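You operate a simulated robot arm through the tools that you are given. There is no shell and no other tool.

The job below is to be done with a simulated robot arm. You get a single attempt, and the scene is never put back.

JOB
Pour about 50 ml into the water tank and leave the humidifier misting on MID.
Fine: use the steel jug and put it back; shut the tank lid; vent slider open. Set down upright: steel jug.

The check looks at the end state, three seconds after you hand in, the way a careful person would. Anything else that was tipped, shoved, dropped, spilled or broken makes it a failure. Lids that push on must go on centred and level and be pressed home; caps that screw on are set level and turned clockwise until they are tight.

ROBOT AND FRAMES
A 6-joint arm with a two-finger parallel gripper, fixed in place. Base frame: the origin is at the foot of the arm, x ahead of it, y to its left, z up. Readings come in mm, rad, newtons and seconds.
With the tool pointing down near the work surface it reaches from about 340 to 860 mm from the base axis. Its first joint turns from -2.007 to 2.007 rad. Payload 3.43 kg.
The TCP is the grasp point between the finger pads, 34 mm short of the fingertips. In the tool frame z runs along the fingers and y along their closing line. Largest opening 128 mm; finger width 24, thickness 12; the body of the gripper, 48 by 130 mm, starts 96 mm behind the TCP.
Orientation is that of the tool frame in the base frame, as a unit quaternion [x, y, z, w]. With the fingers straight down and closing along the base's y, the tool's x points along the base's -x, its y along +y and its z along -z.

CONTROLS
- The arm moves only by the tool step_arm. Its arguments are lists of equal length, an entry for each row: "linear": the shift along the base's x, y, z in mm, a list of three; "delta_rot": the turn, a rotation vector about the base's x, y, z in rad, a list of three; "claw": the opening, from 0 (shut) to 1 (fully open). In form: {"linear": [[dx, dy, dz], ...], "delta_rot": [[ax, ay, az], ...], "claw": [claw, ...]}. A call has 1 to 20 rows; each row is the pose to reach, as a shift and turn from the pose commanded when the call began. A row lasts 0.2 s, in which the tool goes at most 50 mm and 0.15 rad; a call with a longer step from one row to the next is refused whole, and so is a gripper value outside its range. Where a pose cannot be reached the arm comes as near as it can. A force on the tool above 40 N (or 10 N above the force at the start of the call, whichever is more), or a blocked arm, ends the call early, and 0.2 s more pass. The fingers move at their own pace (about 108 mm/s each) and stop on an object; they squeeze with about 36 N. The grip force told is the motor's: it shows also when the fingers shut on nothing. Time passes only in rows, and 0.2 s behind the last, so rows that repeat a pose let the fingers close. It gives the time, the measured TCP pose, the force on the tool (base axes), the opening and the grip force at its end, in the units of the frame above (readings bear some noise), with the torque about the TCP (base axes, N m) and any sound that the robot's microphone picked up, and new pictures: "pictures" is both (left out), scene, wrist or none.
- Cameras (640 x 400 px; columns grow to the right, rows downward): "scene" is fixed at [50, -499.6, 1451.1]; the picture's right is [0.68, -0.73, 0.00], its down [-0.20, -0.18, -0.96] and it looks along [0.70, 0.66, -0.27] (base axes); focal length 325 px, centre (320, 200). "wrist" rides on the gripper at [76, -11, -160] in the tool frame; the picture's right is [0.15, 0.99, 0.00], its down [-0.88, 0.13, -0.46] and it looks along [-0.45, 0.07, 0.89] (tool axes); focal length 234 px, centre (320, 200). There is no depth. A picture from a camera that has moved, and an enlarged one, comes with that camera's place and axes in the base frame and with its lens.
- slide_trunk(by): slides the trunk up (or, below 0, down) by that many mm; the arm rides with it, the base frame stays. It gives what a move gives, with no picture.
- inspect(camera, box): a new picture of the part [left, top, right, bottom] of that camera's present view, enlarged. It takes no simulated time.
- hand_in(): hands the job in; it is judged then, once.

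Nothing tells you positions but the pictures and the camera data. Unless the task says otherwise, let go and move clear before handing in.

The tools are called after "Emit:" as name(argument=value, ...) on one line, values as JSON. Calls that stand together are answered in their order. step_arm: Moves the arm, as the interface text tells. Its arguments: {"type":"object","properties":{"linear":{"type":"array","items":{"type":"array","items":{"type":"number"}}},"delta_rot":{"type":"array","items":{"type":"array","items":{"type":"number"}}},"claw":{"type":"array","items":{"type":"number"}},"pictures":{"type":"string","enum":["both","scene","wrist","none"]}},"required":["linear","delta_rot","claw"]} The other tools are called the same way: slide_trunk (by) slides the trunk up or down; inspect (camera, box) takes an enlarged picture of a part of a camera's view; hand_in () hands the job in.

At the start:

```text
t: 0.0
position: [539.2, -173.0, 1384.2]
orientation: [-0.001, 1.0, 0.0, 0.0]
force: [0.4, -0.8, 0.6]
ft_torque: [0.03, 0.01, 0.01]
finger_gap: 128.1
grasp_force: 0.1
trunk travel left (down, up): [-700.0, 90.0]
```

scene: 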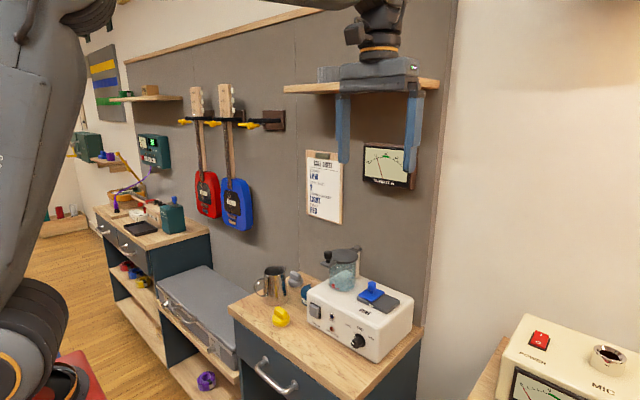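
wrist: 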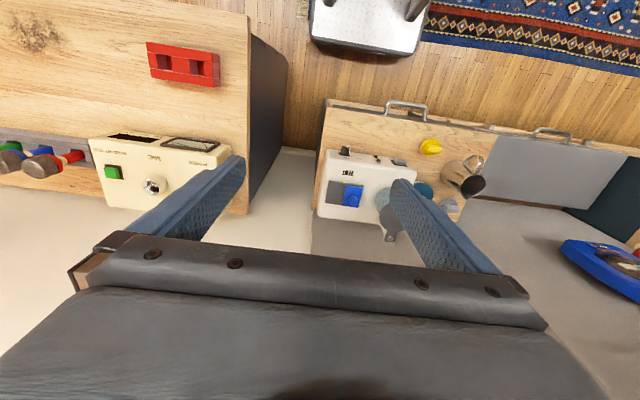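

I see a cream humidifier on a small cabinet, with a steel jug, a yellow item and a grey/teal item beside it. I'll enlarge the views first to learn the details.

Emit:
inspect(camera="scene", box=[220, 230, 440, 368])

Emit:
inspect(camera="wrist", box=[300, 100, 520, 238])

Emit:
inspect(camera="scene", box=[295, 240, 415, 315])

Emit:
inspect(camera="scene", box=[290, 140, 430, 228])

```text
2.90 times, centred on (330, 299) of scene
camera zoom: at [50.0, -499.6, 1451.1], right [0.68, -0.73, 0.0], down [-0.2, -0.18, -0.96], along [0.7, 0.66, -0.27], focal length 941 px, centre (291, -87)
```

zoom: 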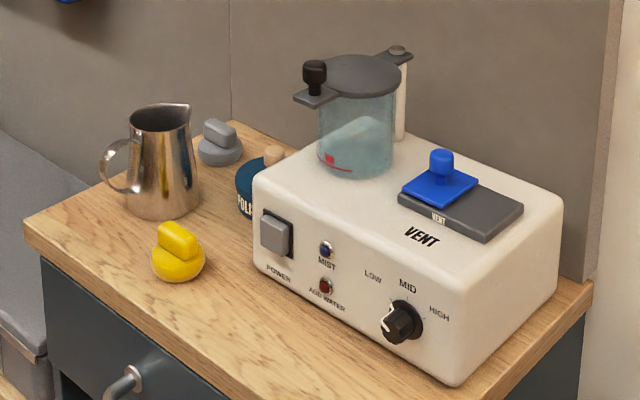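

```text
2.90 times, centred on (410, 169) of wrist
camera zoom: at [463.5, -184.3, 1544.3], right [-0.15, 0.99, 0.0], down [0.88, 0.13, 0.46], along [0.45, 0.07, -0.89], focal length 679 px, centre (59, 290)
```

zoom: 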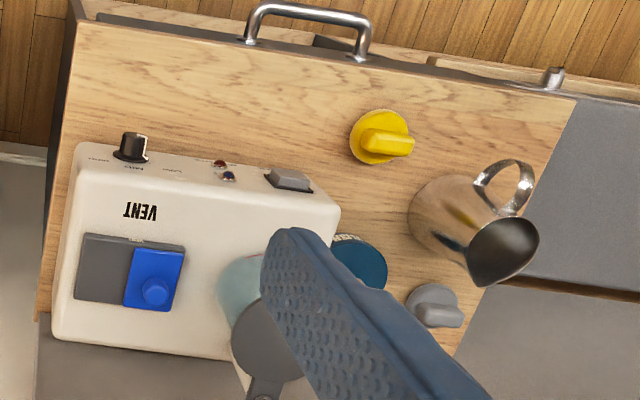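

```text
5.33 times, centred on (355, 278) of scene
camera zoom: at [50.0, -499.6, 1451.1], right [0.68, -0.73, 0.0], down [-0.2, -0.18, -0.96], along [0.7, 0.66, -0.27], focal length 1731 px, centre (133, -213)
```

zoom: 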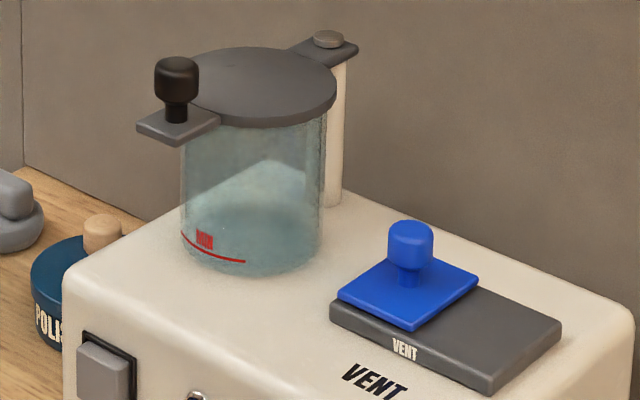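

```text
4.55 times, centred on (360, 184) of scene
camera zoom: at [50.0, -499.6, 1451.1], right [0.68, -0.73, 0.0], down [-0.2, -0.18, -0.96], along [0.7, 0.66, -0.27], focal length 1475 px, centre (138, 273)
```

zoom: 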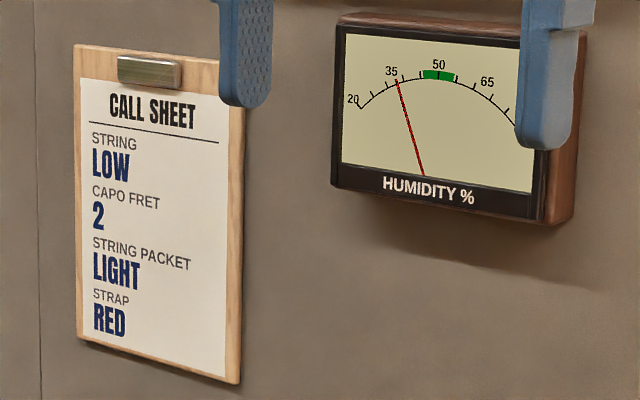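

I take the humidifier to be around x≈700, y≈0 with its top near z≈950, and the jug around (667, 287, 810). I'll lower the trunk some and look from nearer.

Emit:
slide_trunk(by=-200)

Emit:
step_arm(linear=[[-30, 30, 0], [-50, 70, 0], [-70, 110, 0], [-90, 140, 0]], delta_rot=[[0, 0, 0], [0, 0, 0], [0, 0, 0], [0, 0, 0]], claw=[1, 1, 1, 1])

```text
t: 2.2
position: [539.2, -174.4, 1184.5]
orientation: [0.0, 1.0, 0.001, 0.0]
force: [-0.6, -1.1, 0.0]
ft_torque: [0.05, -0.01, 0.02]
finger_gap: 127.9
grasp_force: 0.1
trunk travel left (down, up): [-500.0, 290.0]
```

```text
t: 3.2
position: [449.7, -35.6, 1183.3]
orientation: [-0.001, 1.0, 0.0, -0.001]
force: [1.0, -0.5, -0.3]
ft_torque: [0.01, 0.02, -0.02]
finger_gap: 127.7
grasp_force: 0.1
trunk travel left (down, up): [-500.0, 290.0]
camera wrist: at [374.3, -46.0, 1343.9], right [-0.15, 0.99, 0.0], down [0.88, 0.13, 0.45], along [0.45, 0.07, -0.89], focal length 234 px, centre (320, 200)
```

scene: 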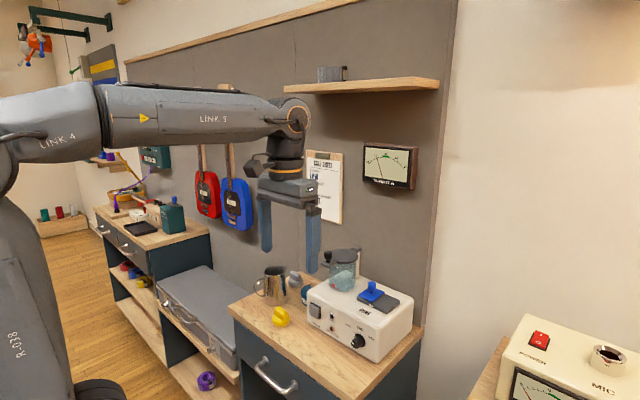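
wrist: 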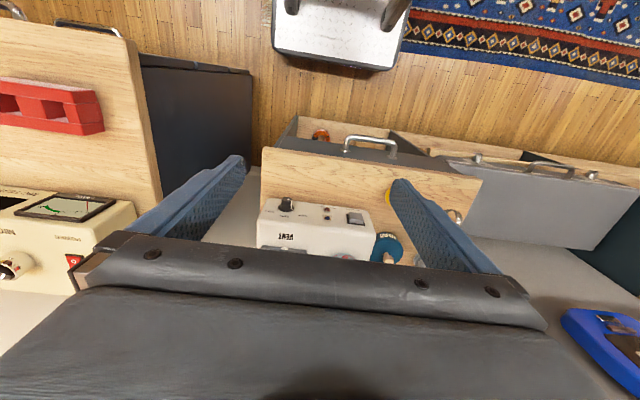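

The trunk move worked and the arm is clear. I'll enlarge the wrist view for the humidifier's front and top.

Emit:
inspect(camera="wrist", box=[240, 170, 480, 270])

Emit:
inspect(camera="scene", box=[300, 280, 430, 370])

```text
2.67 times, centred on (360, 220) of wrist
camera zoom: at [374.3, -46.0, 1343.9], right [-0.15, 0.99, 0.0], down [0.88, 0.13, 0.45], along [0.45, 0.07, -0.89], focal length 624 px, centre (213, 147)
```

zoom: 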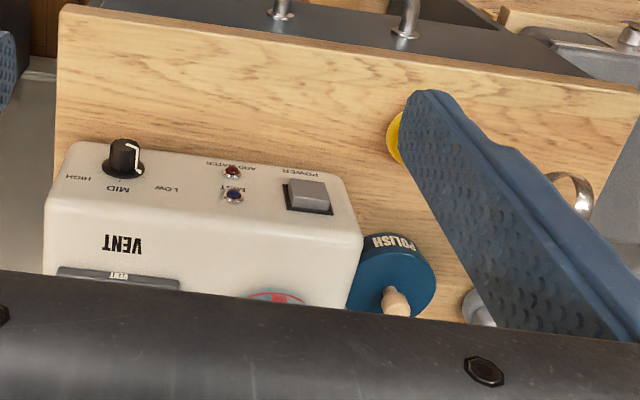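

```text
4.44 times, centred on (365, 325) of scene
camera zoom: at [50.0, -499.6, 1451.1], right [0.68, -0.73, 0.0], down [-0.2, -0.18, -0.96], along [0.7, 0.66, -0.27], focal length 1442 px, centre (120, -356)
```

zoom: 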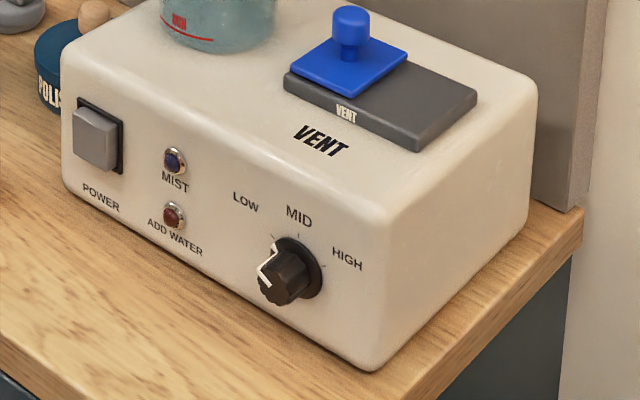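

Next I'll tilt the tool forward about 35° so the wrist camera sees the humidifier and jug unobstructed.

Emit:
step_arm(linear=[[0, 20, 0], [0, 40, 0], [0, 60, 0], [0, 80, 0], [0, 100, 0]], delta_rot=[[0, -0.14, 0], [0, -0.28, 0], [0, -0.42, 0], [0, -0.56, 0], [0, -0.65, 0]], claw=[1, 1, 1, 1, 1])

```text
t: 4.4
position: [548.2, 99.0, 1183.6]
orientation: [0.001, 0.948, 0.0, 0.319]
force: [0.9, -1.0, -0.1]
ft_torque: [0.04, 0.01, 0.05]
finger_gap: 128.0
grasp_force: 0.1
out of reach, approached as far as the arm can: row 2, 3, 4, 5
trunk travel left (down, up): [-500.0, 290.0]
camera wrist: at [391.6, 87.5, 1265.8], right [-0.12, 0.99, -0.09], down [0.43, 0.13, 0.9], along [0.9, 0.07, -0.44], focal length 234 px, centre (320, 200)
```

scene: 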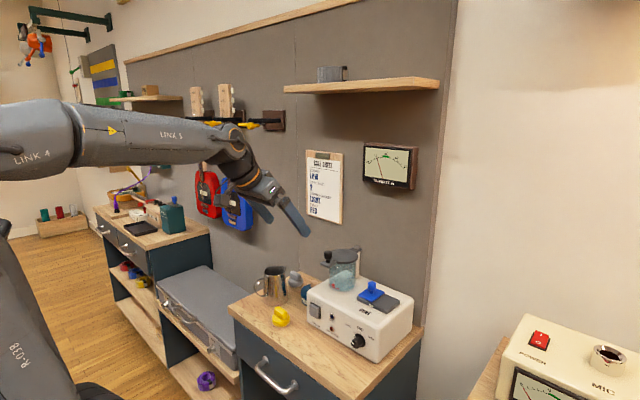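
wrist: 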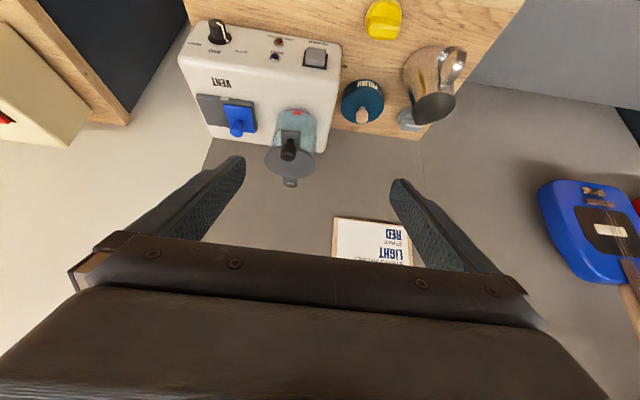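

The view is clear now. I'll enlarge the humidifier and jug.

Emit:
inspect(camera="wrist", box=[170, 0, 340, 106])

Emit:
inspect(camera="wrist", box=[180, 80, 340, 190])

Emit:
inspect(camera="wrist", box=[330, 0, 490, 140])

```text
3.76 times, centred on (255, 53) of wrist
camera zoom: at [391.6, 87.5, 1265.8], right [-0.12, 0.99, -0.09], down [0.43, 0.13, 0.9], along [0.9, 0.07, -0.44], focal length 882 px, centre (565, 753)
```

zoom: 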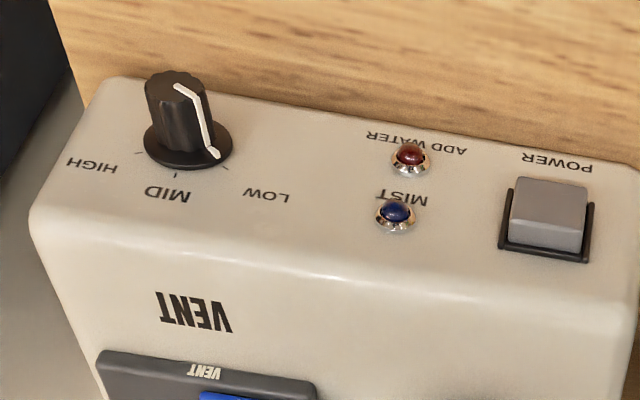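

```text
3.64 times, centred on (260, 135) of wrist
camera zoom: at [391.6, 87.5, 1265.8], right [-0.12, 0.99, -0.09], down [0.43, 0.13, 0.9], along [0.9, 0.07, -0.44], focal length 852 px, centre (538, 436)
```

zoom: 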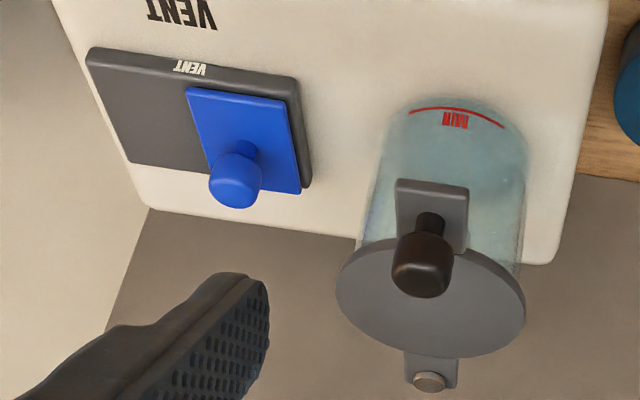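

```text
2.86 times, centred on (410, 70) of wrist
camera zoom: at [391.6, 87.5, 1265.8], right [-0.12, 0.99, -0.09], down [0.43, 0.13, 0.9], along [0.9, 0.07, -0.44], focal length 669 px, centre (63, 571)
```

zoom: 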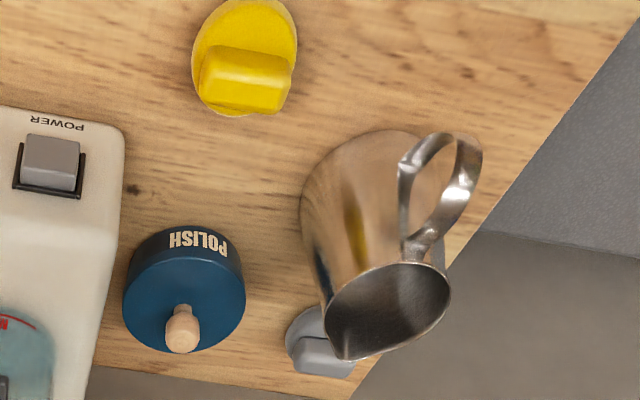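

Triangulated so far:

| Item | Position |
|---|---|
| Dial | (647, -87, 871) |
| Power button | (643, 76, 882) |
| Lid knob top | (677, 55, 1062) |
| Lid pivot | (813, 56) |
| Vent knob | (742, -51, 978) |
| Jug rim centre | (674, 294, 921), spout toward +x, handle toward -x |

I'll lower the trunk more, then take a view from straight in front of the humidifier to refine these.

Emit:
slide_trunk(by=-180)

Emit:
step_arm(linear=[[-10, -20, 30], [-20, -40, 60], [-20, -50, 90], [-20, -60, 120]], delta_rot=[[0, 0, 0], [0, 0, 0], [0, 0, 0], [0, 0, 0]], claw=[1, 1, 1, 1])

```text
t: 6.4
position: [598.9, 98.7, 1004.4]
orientation: [-0.001, 0.948, 0.0, 0.319]
force: [0.0, 0.2, 0.1]
ft_torque: [-0.06, 0.0, -0.02]
finger_gap: 128.1
grasp_force: 0.1
trunk travel left (down, up): [-320.0, 470.0]
```

```text
t: 7.4
position: [594.6, 43.8, 1127.4]
orientation: [0.0, 0.948, -0.001, 0.317]
force: [0.1, -0.1, -0.4]
ft_torque: [0.03, -0.05, -0.01]
finger_gap: 128.2
grasp_force: 0.1
out of reach, approached as far as the arm can: row 1, 2, 3, 4
trunk travel left (down, up): [-320.0, 470.0]
camera wrist: at [438.6, 32.5, 1210.7], right [-0.12, 0.99, -0.09], down [0.43, 0.13, 0.89], along [0.9, 0.07, -0.44], focal length 234 px, centre (320, 200)
```

scene: 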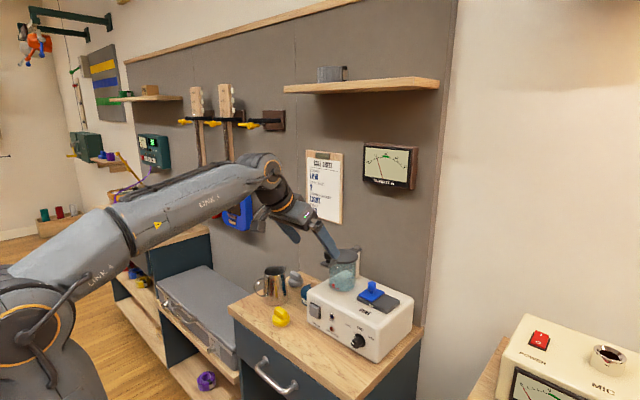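
wrist: 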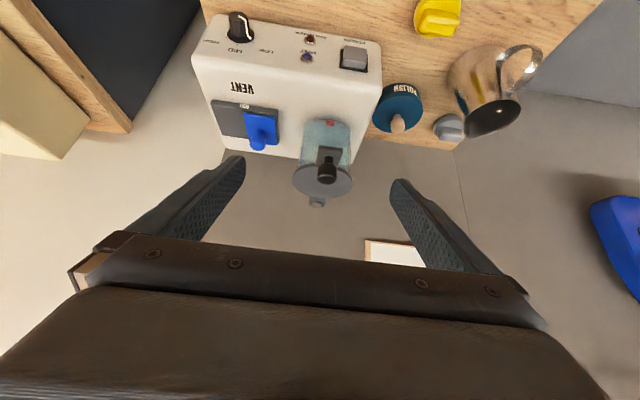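

The arm has a minimum reach at this tilt, which is fine. I'll enlarge for refined positions of the lid and knob.

Emit:
inspect(camera="wrist", box=[200, 80, 400, 210])

Emit:
inspect(camera="wrist", box=[360, 0, 560, 150])

```text
3.08 times, centred on (300, 145) of wrist
camera zoom: at [438.6, 32.5, 1210.7], right [-0.12, 0.99, -0.09], down [0.43, 0.13, 0.89], along [0.9, 0.07, -0.44], focal length 720 px, centre (382, 369)
```

zoom: 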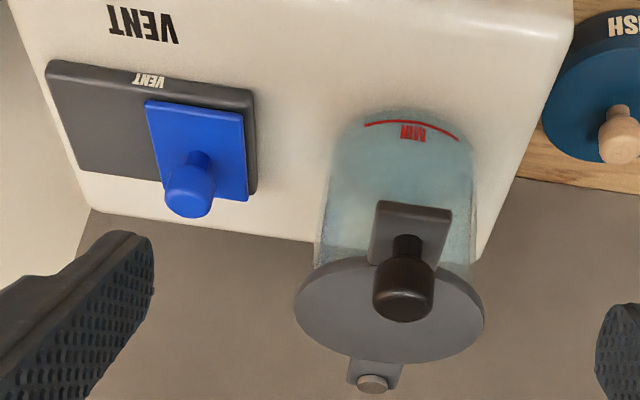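

```text
2.67 times, centred on (460, 75) of wrist
camera zoom: at [438.6, 32.5, 1210.7], right [-0.12, 0.99, -0.09], down [0.43, 0.13, 0.89], along [0.9, 0.07, -0.44], focal length 624 px, centre (-53, 533)
```

zoom: 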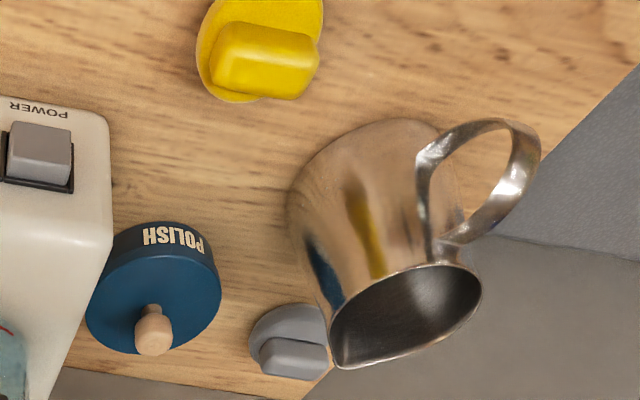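

Knob of the lid confirmed at (677, 56, 1062), pivot about (815, 56). I'll move above the knob first and check the position before lowering.

Emit:
step_arm(linear=[[30, 5, 0], [55, 10, 0], [65, 12, -10]], delta_rot=[[0, 0, 0], [0, 0, 0], [0, 0, 0]], claw=[0.8, 0.6, 0.5], pictures="wrist")

```text
t: 8.2
position: [662.2, 54.7, 1119.4]
orientation: [0.0, 0.948, -0.001, 0.318]
force: [-0.3, -0.1, 0.3]
ft_torque: [0.01, -0.01, 0.01]
finger_gap: 64.0
grasp_force: 0.1
trunk travel left (down, up): [-320.0, 470.0]
camera wrist: at [505.1, 42.8, 1201.6], right [-0.12, 0.99, -0.09], down [0.43, 0.13, 0.89], along [0.9, 0.07, -0.44], focal length 234 px, centre (320, 200)
```

wrist: 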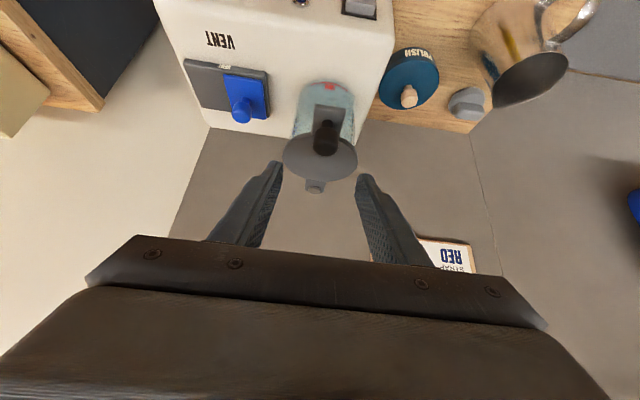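

Emit:
inspect(camera="wrist", box=[260, 70, 390, 210])

Emit:
inspect(camera="scene", box=[290, 200, 410, 300])

```text
2.86 times, centred on (325, 140) of wrist
camera zoom: at [505.1, 42.8, 1201.6], right [-0.12, 0.99, -0.09], down [0.43, 0.13, 0.89], along [0.9, 0.07, -0.44], focal length 669 px, centre (306, 371)
```

zoom: 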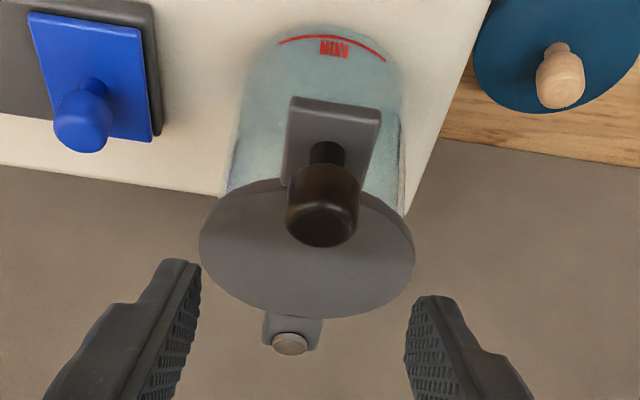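

```text
4.00 times, centred on (350, 250) of scene
camera zoom: at [50.0, -499.6, 1451.1], right [0.68, -0.73, 0.0], down [-0.2, -0.18, -0.96], along [0.7, 0.66, -0.27], focal length 1298 px, centre (200, 0)
```

zoom: 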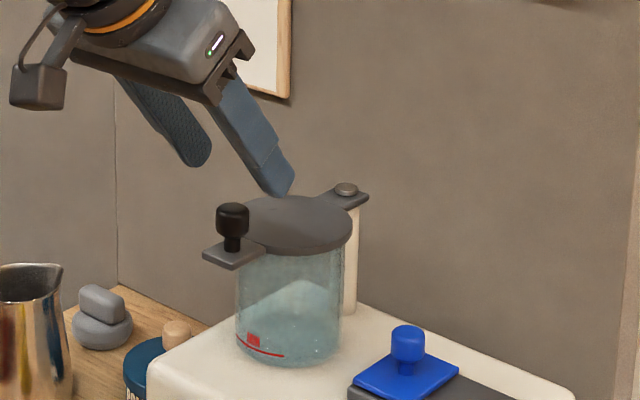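

The knob is centred between the fingers. I'll lower onto it and close.

Emit:
step_arm(linear=[[0, 2, -15], [0, 2, -30], [0, 2, -44], [0, 2, -44]], delta_rot=[[0, 0, 0], [0, 0, 0], [0, 0, 0], [0, 0, 0]], claw=[0.5, 0.5, 0.5, 0.5])

Emit:
inspect(camera="wrist", box=[240, 70, 410, 210])

Emit:
inspect(camera="scene", box=[290, 200, 410, 300])

```text
t: 9.2
position: [661.6, 55.0, 1074.2]
orientation: [0.001, 0.948, -0.002, 0.318]
force: [0.1, -0.4, 0.2]
ft_torque: [-0.01, 0.0, -0.04]
finger_gap: 64.1
grasp_force: 0.0
trunk travel left (down, up): [-320.0, 470.0]
camera wrist: at [504.8, 44.3, 1157.6], right [-0.12, 0.99, -0.09], down [0.43, 0.13, 0.89], along [0.9, 0.07, -0.44], focal length 234 px, centre (320, 200)
```

scene: 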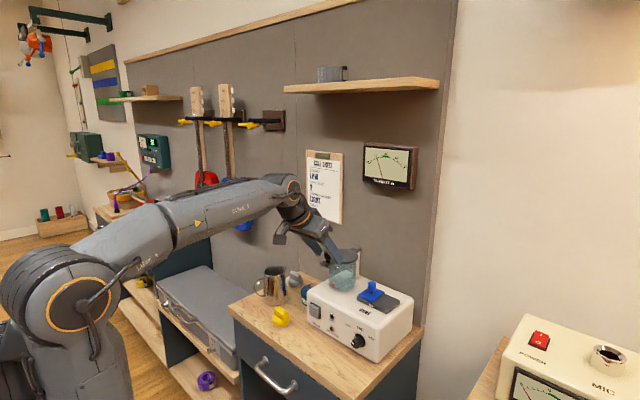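
wrist: 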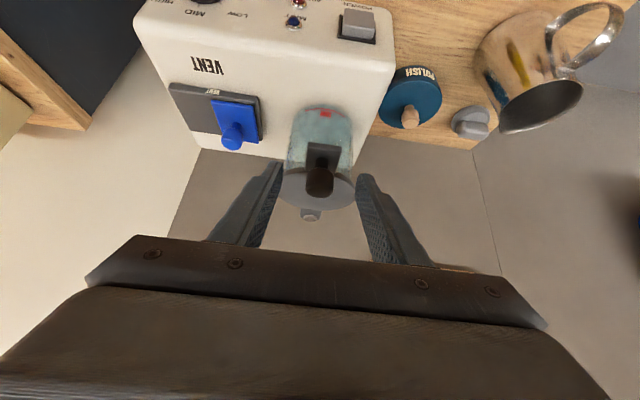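

```text
2.86 times, centred on (325, 140) of wrist
camera zoom: at [504.8, 44.3, 1157.6], right [-0.12, 0.99, -0.09], down [0.43, 0.13, 0.89], along [0.9, 0.07, -0.44], focal length 669 px, centre (306, 371)
```

zoom: 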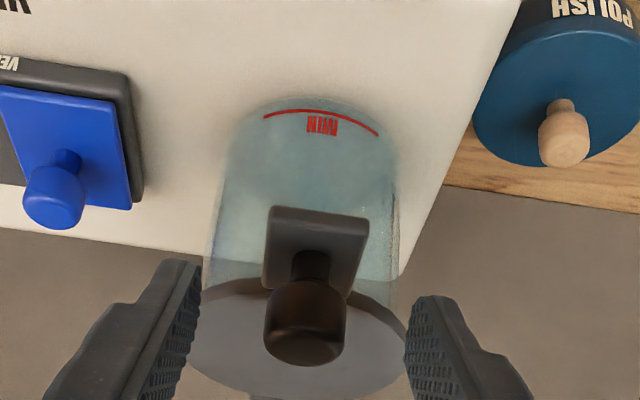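

```text
4.00 times, centred on (350, 250) of scene
camera zoom: at [50.0, -499.6, 1451.1], right [0.68, -0.73, 0.0], down [-0.2, -0.18, -0.96], along [0.7, 0.66, -0.27], focal length 1298 px, centre (200, 0)
```

zoom: 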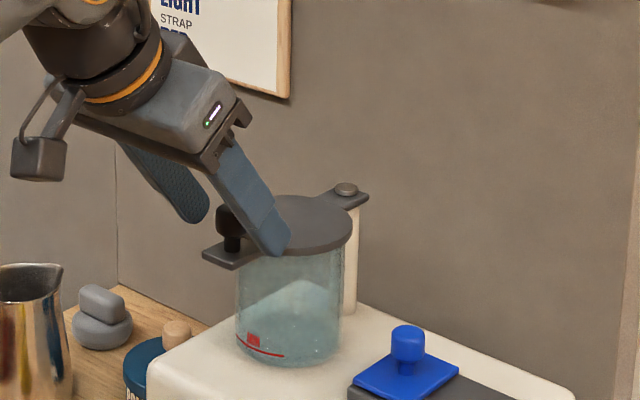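

Knob is between the pads, just above the tab. Closing.

Emit:
step_arm(linear=[[0, 0, 0], [0, 0, 0], [0, 0, 0], [0, 0, 0]], delta_rot=[[0, 0, 0], [0, 0, 0], [0, 0, 0], [0, 0, 0]], claw=[0.35, 0.2, 0.05, 0.05], pictures="wrist")

```text
t: 10.2
position: [661.5, 55.7, 1076.0]
orientation: [0.001, 0.948, -0.001, 0.318]
force: [-0.2, -0.5, -0.1]
ft_torque: [0.05, 0.01, -0.06]
finger_gap: 23.2
grasp_force: 45.3
trunk travel left (down, up): [-320.0, 470.0]
camera wrist: at [504.8, 44.3, 1157.7], right [-0.12, 0.99, -0.09], down [0.43, 0.13, 0.89], along [0.9, 0.07, -0.44], focal length 234 px, centre (320, 200)
```

wrist: 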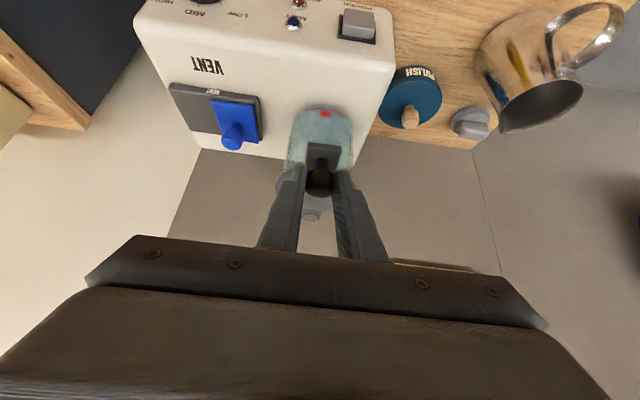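

Gripped (23 mm). I'll try swinging the lid about its pivot toward -y, a small arc first.

Emit:
step_arm(linear=[[0.2, -7, 0], [0.7, -13.7, 0], [1.5, -20.5, 0], [2.7, -27.2, 0]], delta_rot=[[0, 0, 0.05], [0, 0, 0.1], [0, 0, 0.15], [0, 0, 0.2]], claw=[0.05, 0.05, 0.05, 0.05])

Emit:
inspect(camera="scene", box=[290, 200, 410, 300])

```text
t: 11.2
position: [664.6, 27.3, 1074.4]
orientation: [-0.095, 0.943, 0.032, 0.317]
force: [2.0, -0.4, 2.6]
ft_torque: [0.1, 0.49, -0.08]
finger_gap: 23.6
grasp_force: 45.6
trunk travel left (down, up): [-320.0, 470.0]
camera wrist: at [512.6, -14.2, 1157.6], right [-0.31, 0.95, -0.09], down [0.39, 0.21, 0.89], along [0.87, 0.24, -0.44], focal length 234 px, centre (320, 200)
```

scene: 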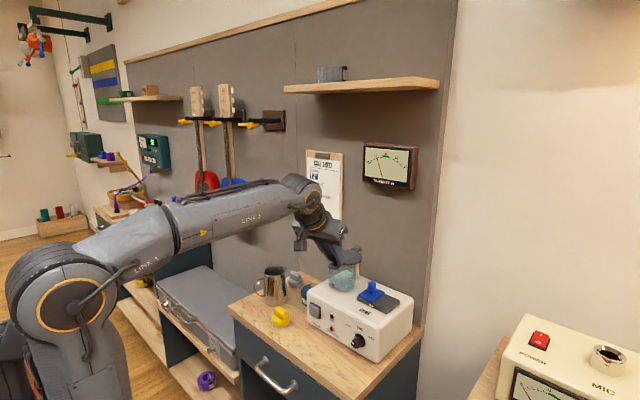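
wrist: 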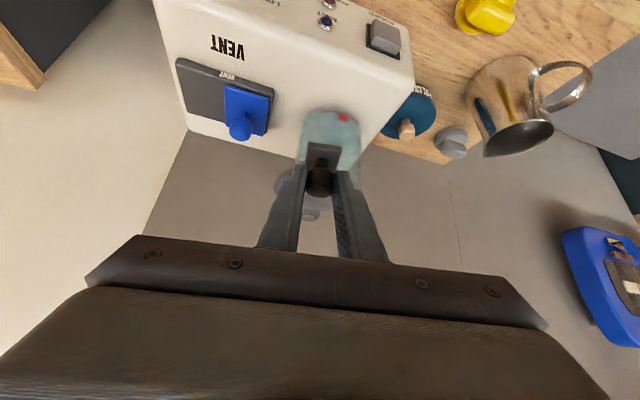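

```text
4.00 times, centred on (350, 250) of scene
camera zoom: at [50.0, -499.6, 1451.1], right [0.68, -0.73, 0.0], down [-0.2, -0.18, -0.96], along [0.7, 0.66, -0.27], focal length 1298 px, centre (200, 0)
```

zoom: 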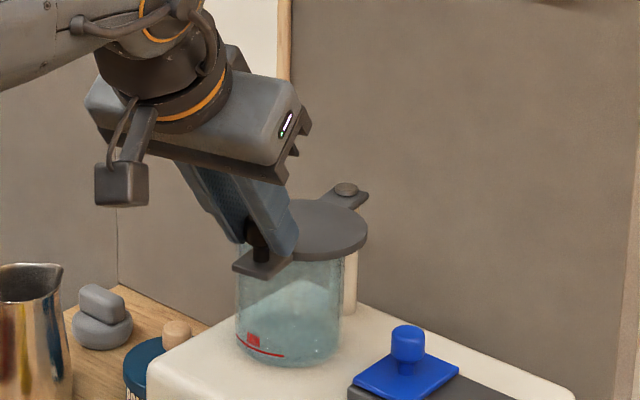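

The lid swings freely about its pin. Continuing the arc.

Emit:
step_arm(linear=[[3.5, -17.5, 0], [9.8, -34.5, 0], [18.2, -50.6, 0], [28.4, -65.6, 0], [40.2, -79.4, 0]], delta_rot=[[0, 0, 0.1], [0, 0, 0.2], [0, 0, 0.3], [0, 0, 0.4], [0, 0, 0.5]], claw=[0.05, 0.05, 0.05, 0.05, 0.05])

Emit:
inspect(camera="scene", box=[290, 200, 410, 300])

```text
t: 12.4
position: [704.0, -50.6, 1075.1]
orientation: [-0.325, 0.89, 0.109, 0.3]
force: [10.2, 8.0, 11.4]
ft_torque: [0.6, -0.65, -0.33]
finger_gap: 23.1
grasp_force: 44.4
trunk travel left (down, up): [-320.0, 470.0]
camera wrist: at [592.0, -159.8, 1157.2], right [-0.73, 0.68, -0.09], down [0.24, 0.38, 0.9], along [0.64, 0.63, -0.44], focal length 234 px, centre (320, 200)
```

scene: 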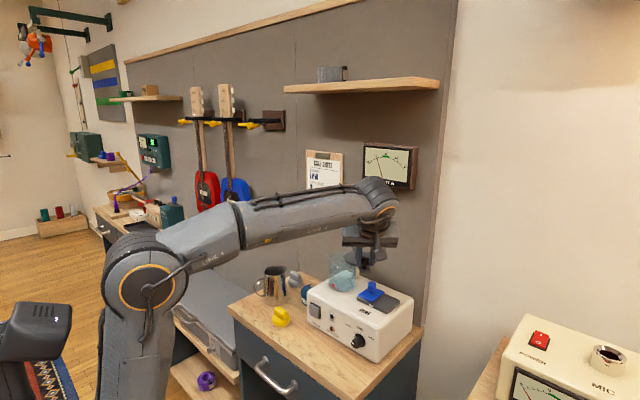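
wrist: 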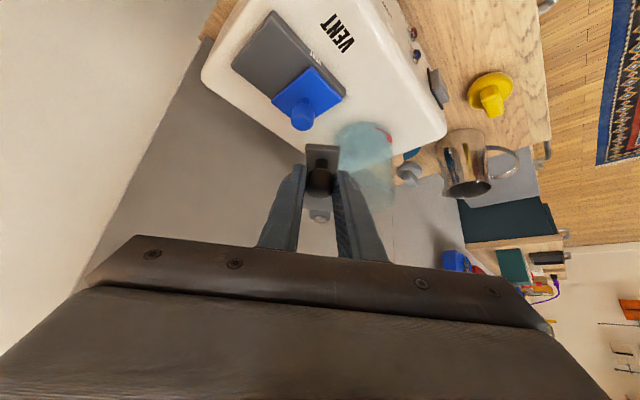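

```text
4.00 times, centred on (350, 250) of scene
camera zoom: at [50.0, -499.6, 1451.1], right [0.68, -0.73, 0.0], down [-0.2, -0.18, -0.96], along [0.7, 0.66, -0.27], focal length 1298 px, centre (200, 0)
```

zoom: 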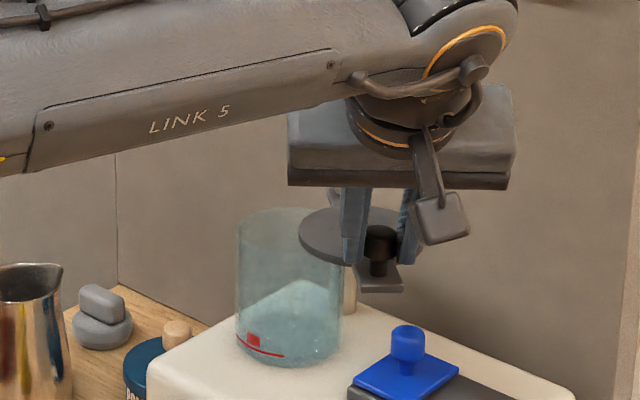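

Opening well; the pull shows my radius was a few mm too big. I'll continue with a slightly smaller radius.

Emit:
step_arm(linear=[[14.7, -7.8, 0], [27.8, -16.9, 0], [41.9, -24.4, 0], [56.7, -30.2, 0], [69.6, -33.7, 0]], delta_rot=[[0, 0, 0], [0, 0, 0.05], [0, 0, 0.1], [0, 0, 0.1], [0, 0, 0.1]], claw=[0.05, 0.05, 0.05, 0.05, 0.05])

Emit:
inspect(camera="scene", box=[290, 200, 410, 300])

```text
t: 13.6
position: [774.3, -84.0, 1075.4]
orientation: [-0.37, 0.873, 0.125, 0.293]
force: [-1.1, 1.9, -2.4]
ft_torque: [0.34, -0.34, 0.39]
finger_gap: 23.3
grasp_force: 44.9
trunk travel left (down, up): [-320.0, 470.0]
camera wrist: at [673.0, -204.1, 1157.1], right [-0.79, 0.6, -0.09], down [0.2, 0.4, 0.89], along [0.58, 0.69, -0.44], focal length 234 px, centre (320, 200)
```

scene: 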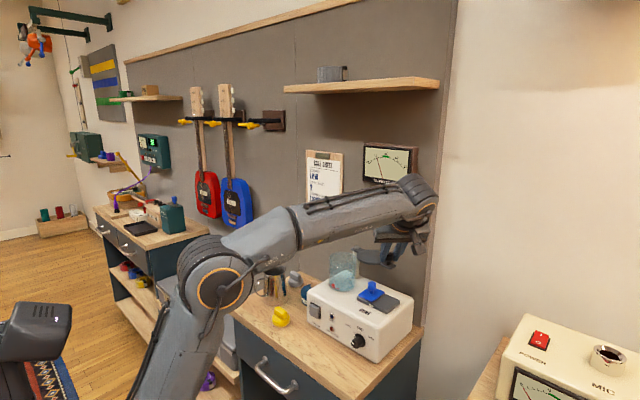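
wrist: 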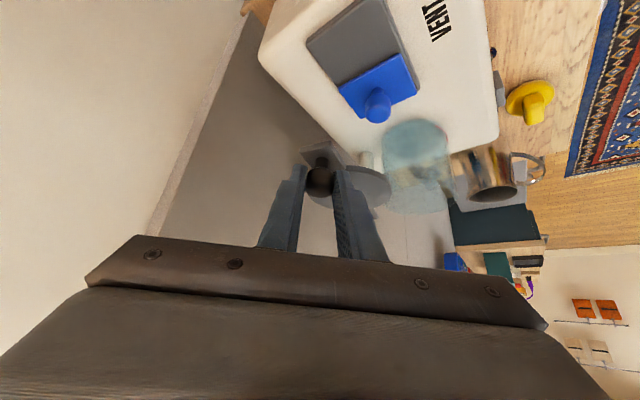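

```text
4.00 times, centred on (350, 250) of scene
camera zoom: at [50.0, -499.6, 1451.1], right [0.68, -0.73, 0.0], down [-0.2, -0.18, -0.96], along [0.7, 0.66, -0.27], focal length 1298 px, centre (200, 0)
```

zoom: 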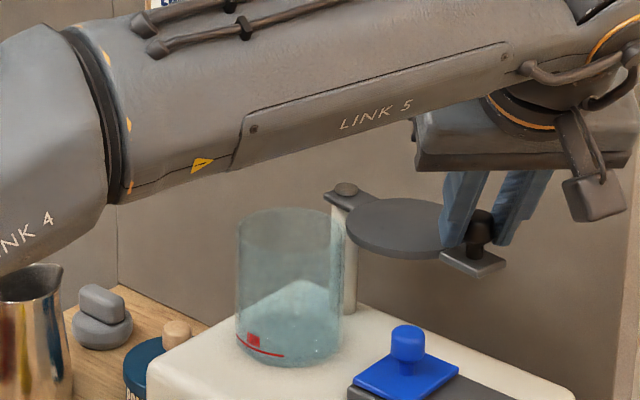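

The lid is swung well clear of the tank. Releasing and retreating upward.

Emit:
step_arm(linear=[[0, 0, 0], [0, 0, 0], [0, 0, 20], [-10, 0, 50], [-40, 10, 80], [-70, 20, 100]], delta_rot=[[0, 0, 0], [0, 0, 0], [0, 0, 0], [0, 0, 0], [0, 0, -0.1], [0, 0, -0.2]], claw=[0.3, 0.35, 0.35, 0.35, 0.4, 0.4])

Emit:
inspect(camera="scene", box=[290, 200, 430, 300])

Emit:
inspect(camera="wrist", box=[250, 0, 560, 230])

```text
t: 15.0
position: [704.2, -65.1, 1174.5]
orientation: [-0.28, 0.906, 0.095, 0.303]
force: [0.7, -1.5, -0.5]
ft_torque: [0.04, 0.01, 0.04]
finger_gap: 51.5
grasp_force: 0.0
trunk travel left (down, up): [-320.0, 470.0]
camera wrist: at [581.2, -162.2, 1256.5], right [-0.65, 0.75, -0.09], down [0.28, 0.35, 0.89], along [0.7, 0.56, -0.44], focal length 234 px, centre (320, 200)
```

scene: 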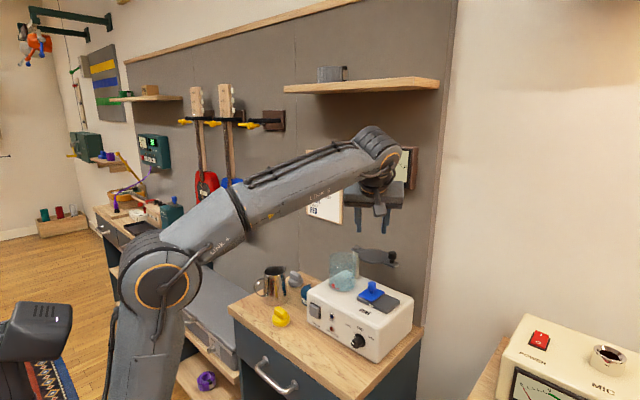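
wrist: 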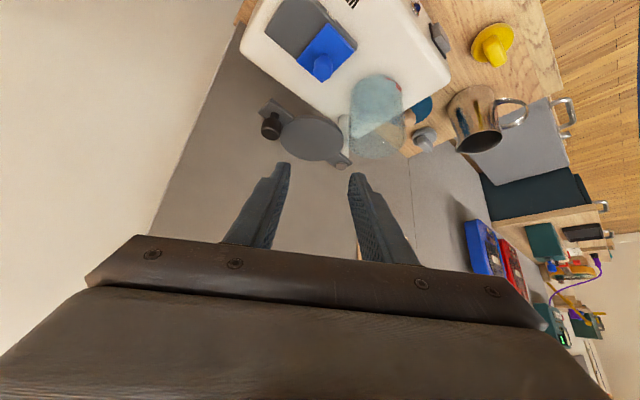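

```text
4.00 times, centred on (360, 250) of scene
camera zoom: at [50.0, -499.6, 1451.1], right [0.68, -0.73, 0.0], down [-0.2, -0.18, -0.96], along [0.7, 0.66, -0.27], focal length 1298 px, centre (160, 0)
```

zoom: 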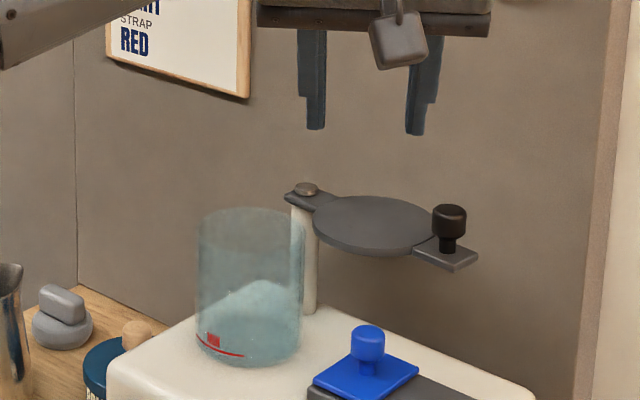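

```text
1.74 times, centred on (405, 115) of wrist
camera zoom: at [581.2, -162.2, 1256.5], right [-0.65, 0.75, -0.09], down [0.28, 0.35, 0.89], along [0.7, 0.56, -0.44], focal length 407 px, centre (172, 348)
```

zoom: 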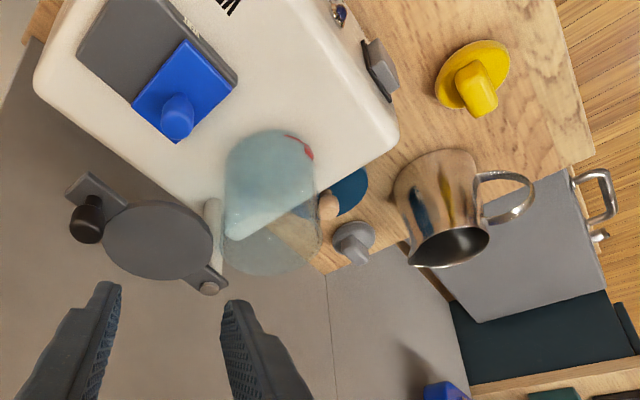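

The lid is at about 75°, leaving the tank open. Next I'll un-yaw and move over toward the jug at height.

Emit:
step_arm(linear=[[-10, 40, 0], [-20, 80, 0], [-30, 120, 0], [-35, 160, 0], [-35, 200, 0], [-35, 240, 0], [-35, 280, 0], [-35, 320, -10], [-35, 350, -20]], delta_rot=[[0, 0, -0.07], [0, 0, -0.14], [0, 0, -0.21], [0, 0, -0.28], [0, 0, -0.35], [0, 0, -0.42], [0, 0, -0.5], [0, 0, -0.55], [0, 0, -0.6]], claw=[0.86, 0.86, 0.86, 0.86, 0.86, 0.86, 0.86, 0.86, 0.86], pictures="none")

Emit:
step_arm(linear=[[0, 0, -10], [0, 0, -30], [0, 0, -50], [0, 0, -70], [0, 0, -90]], delta_rot=[[0, -0.1, 0], [0, -0.2, 0], [0, -0.3, 0], [0, -0.4, 0], [0, -0.48, 0]], claw=[0.86, 0.86, 0.86, 0.86, 0.86])

```text
t: 17.0
position: [669.4, 285.0, 1156.9]
orientation: [0.0, 0.948, 0.0, 0.319]
force: [-0.4, -0.2, -0.1]
ft_torque: [0.04, 0.0, 0.04]
finger_gap: 110.0
grasp_force: 0.1
trunk travel left (down, up): [-320.0, 470.0]
```

```text
t: 18.2
position: [668.7, 285.5, 1064.8]
orientation: [0.001, 0.845, -0.001, 0.535]
force: [-0.8, -1.0, 0.5]
ft_torque: [0.03, -0.02, -0.01]
finger_gap: 110.1
grasp_force: 0.0
trunk travel left (down, up): [-320.0, 470.0]
camera wrist: at [491.3, 274.6, 1064.9], right [-0.06, 0.99, -0.13], down [-0.04, 0.13, 0.99], along [1.0, 0.07, 0.03], focal length 234 px, centre (320, 200)
```

scene: 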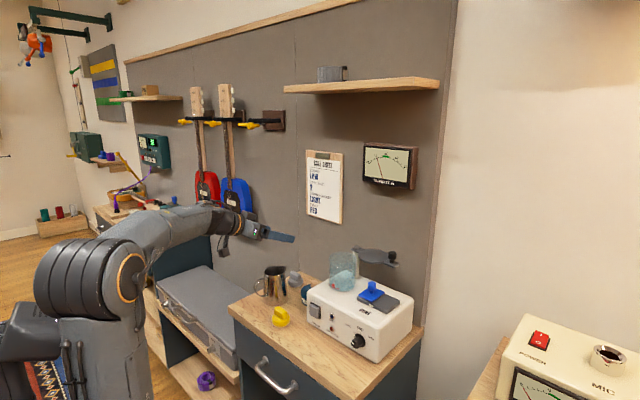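
wrist: 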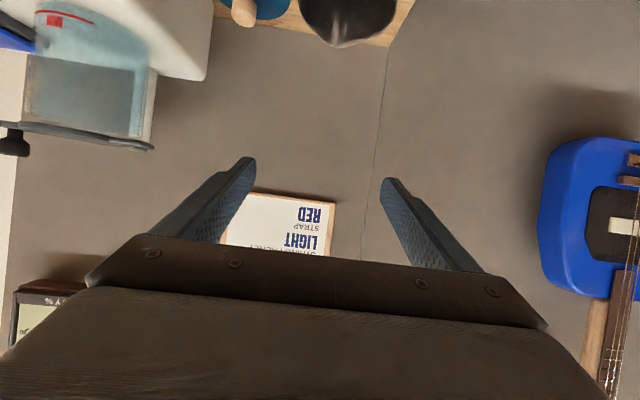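

Spout tip checks at (720, 289), so the jug axis is about (672, 295). I'll descend with fingers straddling the jug, checking midway.

Emit:
step_arm(linear=[[1, 3, -25], [2, 6, -50], [3, 9.5, -75], [3, 9.5, -100]], delta_rot=[[0, 0, 0], [0, 0, 0], [0, 0, 0], [0, 0, 0]], claw=[0.9, 0.9, 0.9, 0.9])

Emit:
inspect(camera="scene", box=[200, 200, 360, 330])

```text
t: 19.2
position: [671.7, 294.1, 964.0]
orientation: [0.0, 0.845, 0.0, 0.535]
force: [0.6, -0.6, -0.3]
ft_torque: [-0.02, 0.0, 0.01]
finger_gap: 115.4
grasp_force: 0.0
trunk travel left (down, up): [-320.0, 470.0]
camera wrist: at [495.4, 283.6, 965.5], right [-0.06, 0.99, -0.13], down [-0.03, 0.13, 0.99], along [1.0, 0.07, 0.03], focal length 234 px, centre (320, 200)
```

scene: 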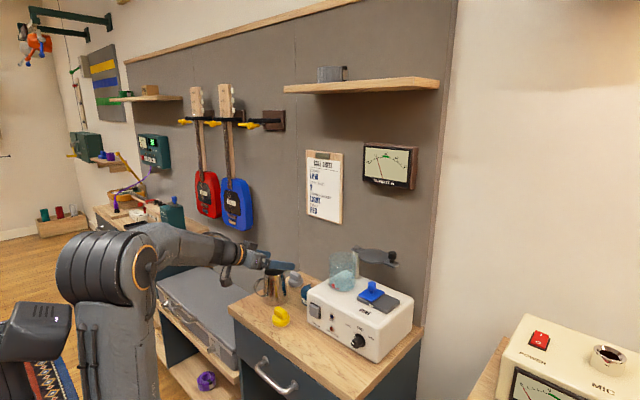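
wrist: 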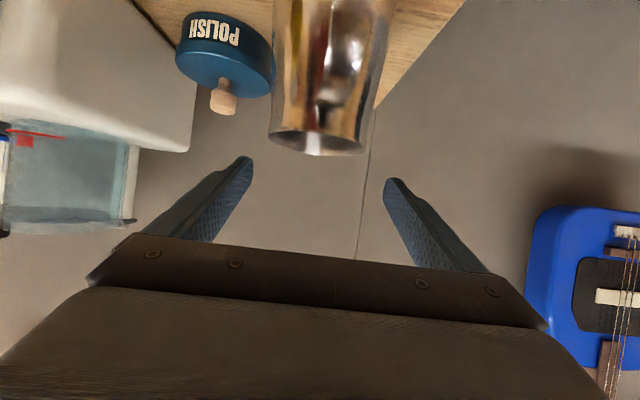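

```text
3.08 times, centred on (280, 265) of scene
camera zoom: at [50.0, -499.6, 1451.1], right [0.68, -0.73, 0.0], down [-0.2, -0.18, -0.96], along [0.7, 0.66, -0.27], focal length 999 px, centre (443, 0)
```

zoom: 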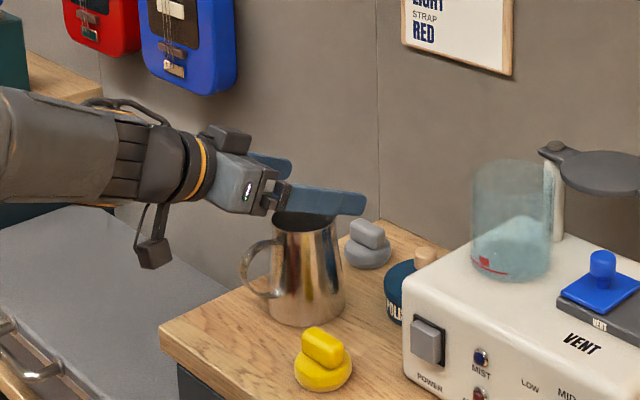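

Fingers straddle the jug evenly and the handle should clear the palm by about 14 mm. Descending to grip height.

Emit:
step_arm(linear=[[2, 1, -20], [3, 1, -40], [3, 1, -60], [3, 1, -75], [3, 1, -89]], delta_rot=[[0, 0, 0], [0, 0, 0], [0, 0, 0], [0, 0, 0], [0, 0, 0]], claw=[0.9, 0.9, 0.9, 0.9, 0.9])

Emit:
inspect(camera="scene", box=[200, 220, 340, 330])

```text
t: 20.4
position: [674.4, 295.4, 876.5]
orientation: [0.001, 0.845, -0.001, 0.535]
force: [0.9, 0.0, -0.3]
ft_torque: [0.01, -0.01, 0.01]
finger_gap: 115.4
grasp_force: 0.1
trunk travel left (down, up): [-320.0, 470.0]
camera wrist: at [498.0, 284.6, 877.4], right [-0.06, 0.99, -0.13], down [-0.03, 0.13, 0.99], along [1.0, 0.07, 0.03], focal length 234 px, centre (320, 200)
```

scene: 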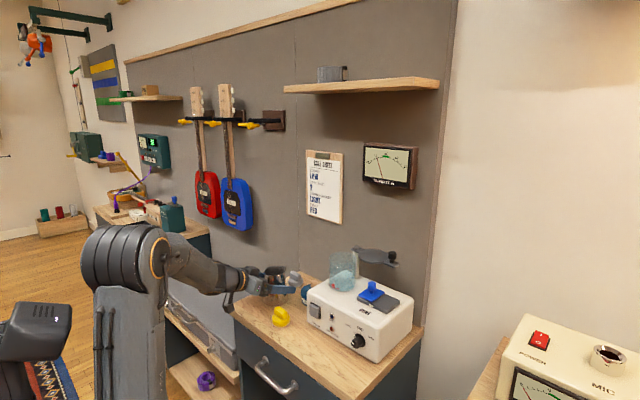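
wrist: 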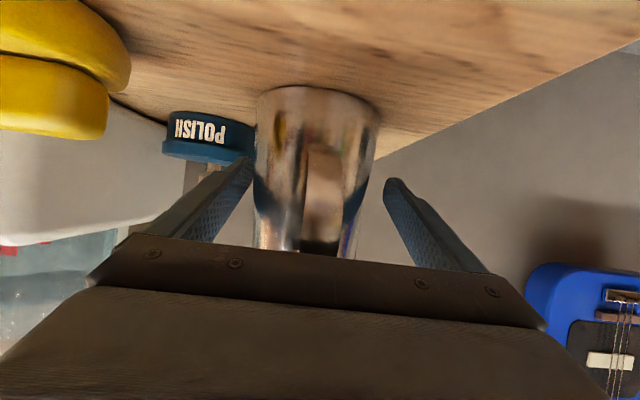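

```text
3.64 times, centred on (270, 275) of scene
camera zoom: at [50.0, -499.6, 1451.1], right [0.68, -0.73, 0.0], down [-0.2, -0.18, -0.96], along [0.7, 0.66, -0.27], focal length 1180 px, centre (502, -73)
```

zoom: 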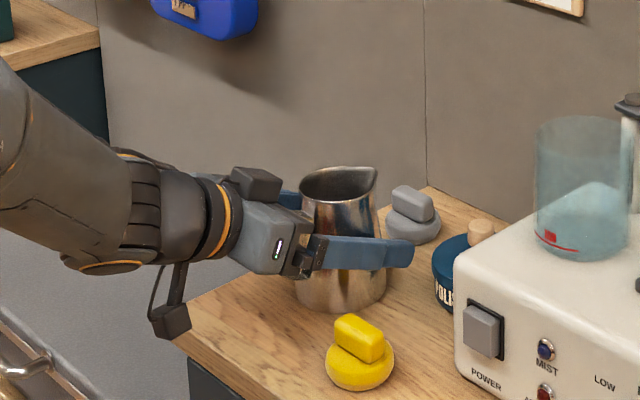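

Everything is clear and centred. Closing on the jug body.

Emit:
step_arm(linear=[[0, 0, 0], [0, 0, 0], [0, 0, 0], [0, 0, 0], [0, 0, 0]], delta_rot=[[0, 0, 0], [0, 0, 0], [0, 0, 0], [0, 0, 0], [0, 0, 0]], claw=[0.75, 0.65, 0.55, 0.4, 0.3])

Emit:
inspect(camera="scene", box=[200, 220, 340, 330])

```text
t: 21.6
position: [673.7, 295.2, 876.8]
orientation: [0.001, 0.845, -0.001, 0.535]
force: [0.3, -0.8, 0.1]
ft_torque: [0.04, 0.0, -0.02]
finger_gap: 78.6
grasp_force: 35.5
trunk travel left (down, up): [-320.0, 470.0]
camera wrist: at [498.1, 284.6, 877.6], right [-0.06, 0.99, -0.13], down [-0.03, 0.13, 0.99], along [1.0, 0.07, 0.03], focal length 234 px, centre (320, 200)
```

scene: 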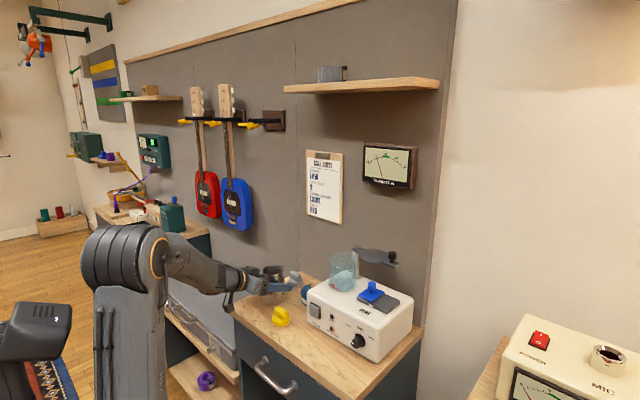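
wrist: 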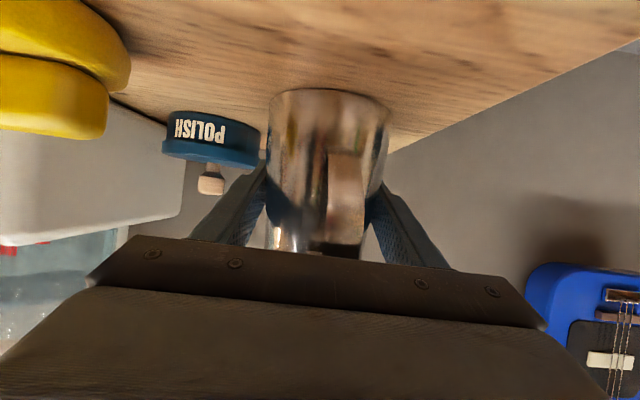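

```text
3.64 times, centred on (270, 275) of scene
camera zoom: at [50.0, -499.6, 1451.1], right [0.68, -0.73, 0.0], down [-0.2, -0.18, -0.96], along [0.7, 0.66, -0.27], focal length 1180 px, centre (502, -73)
```

zoom: 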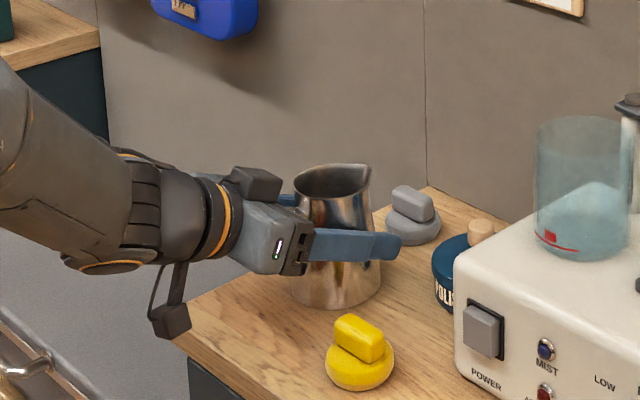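

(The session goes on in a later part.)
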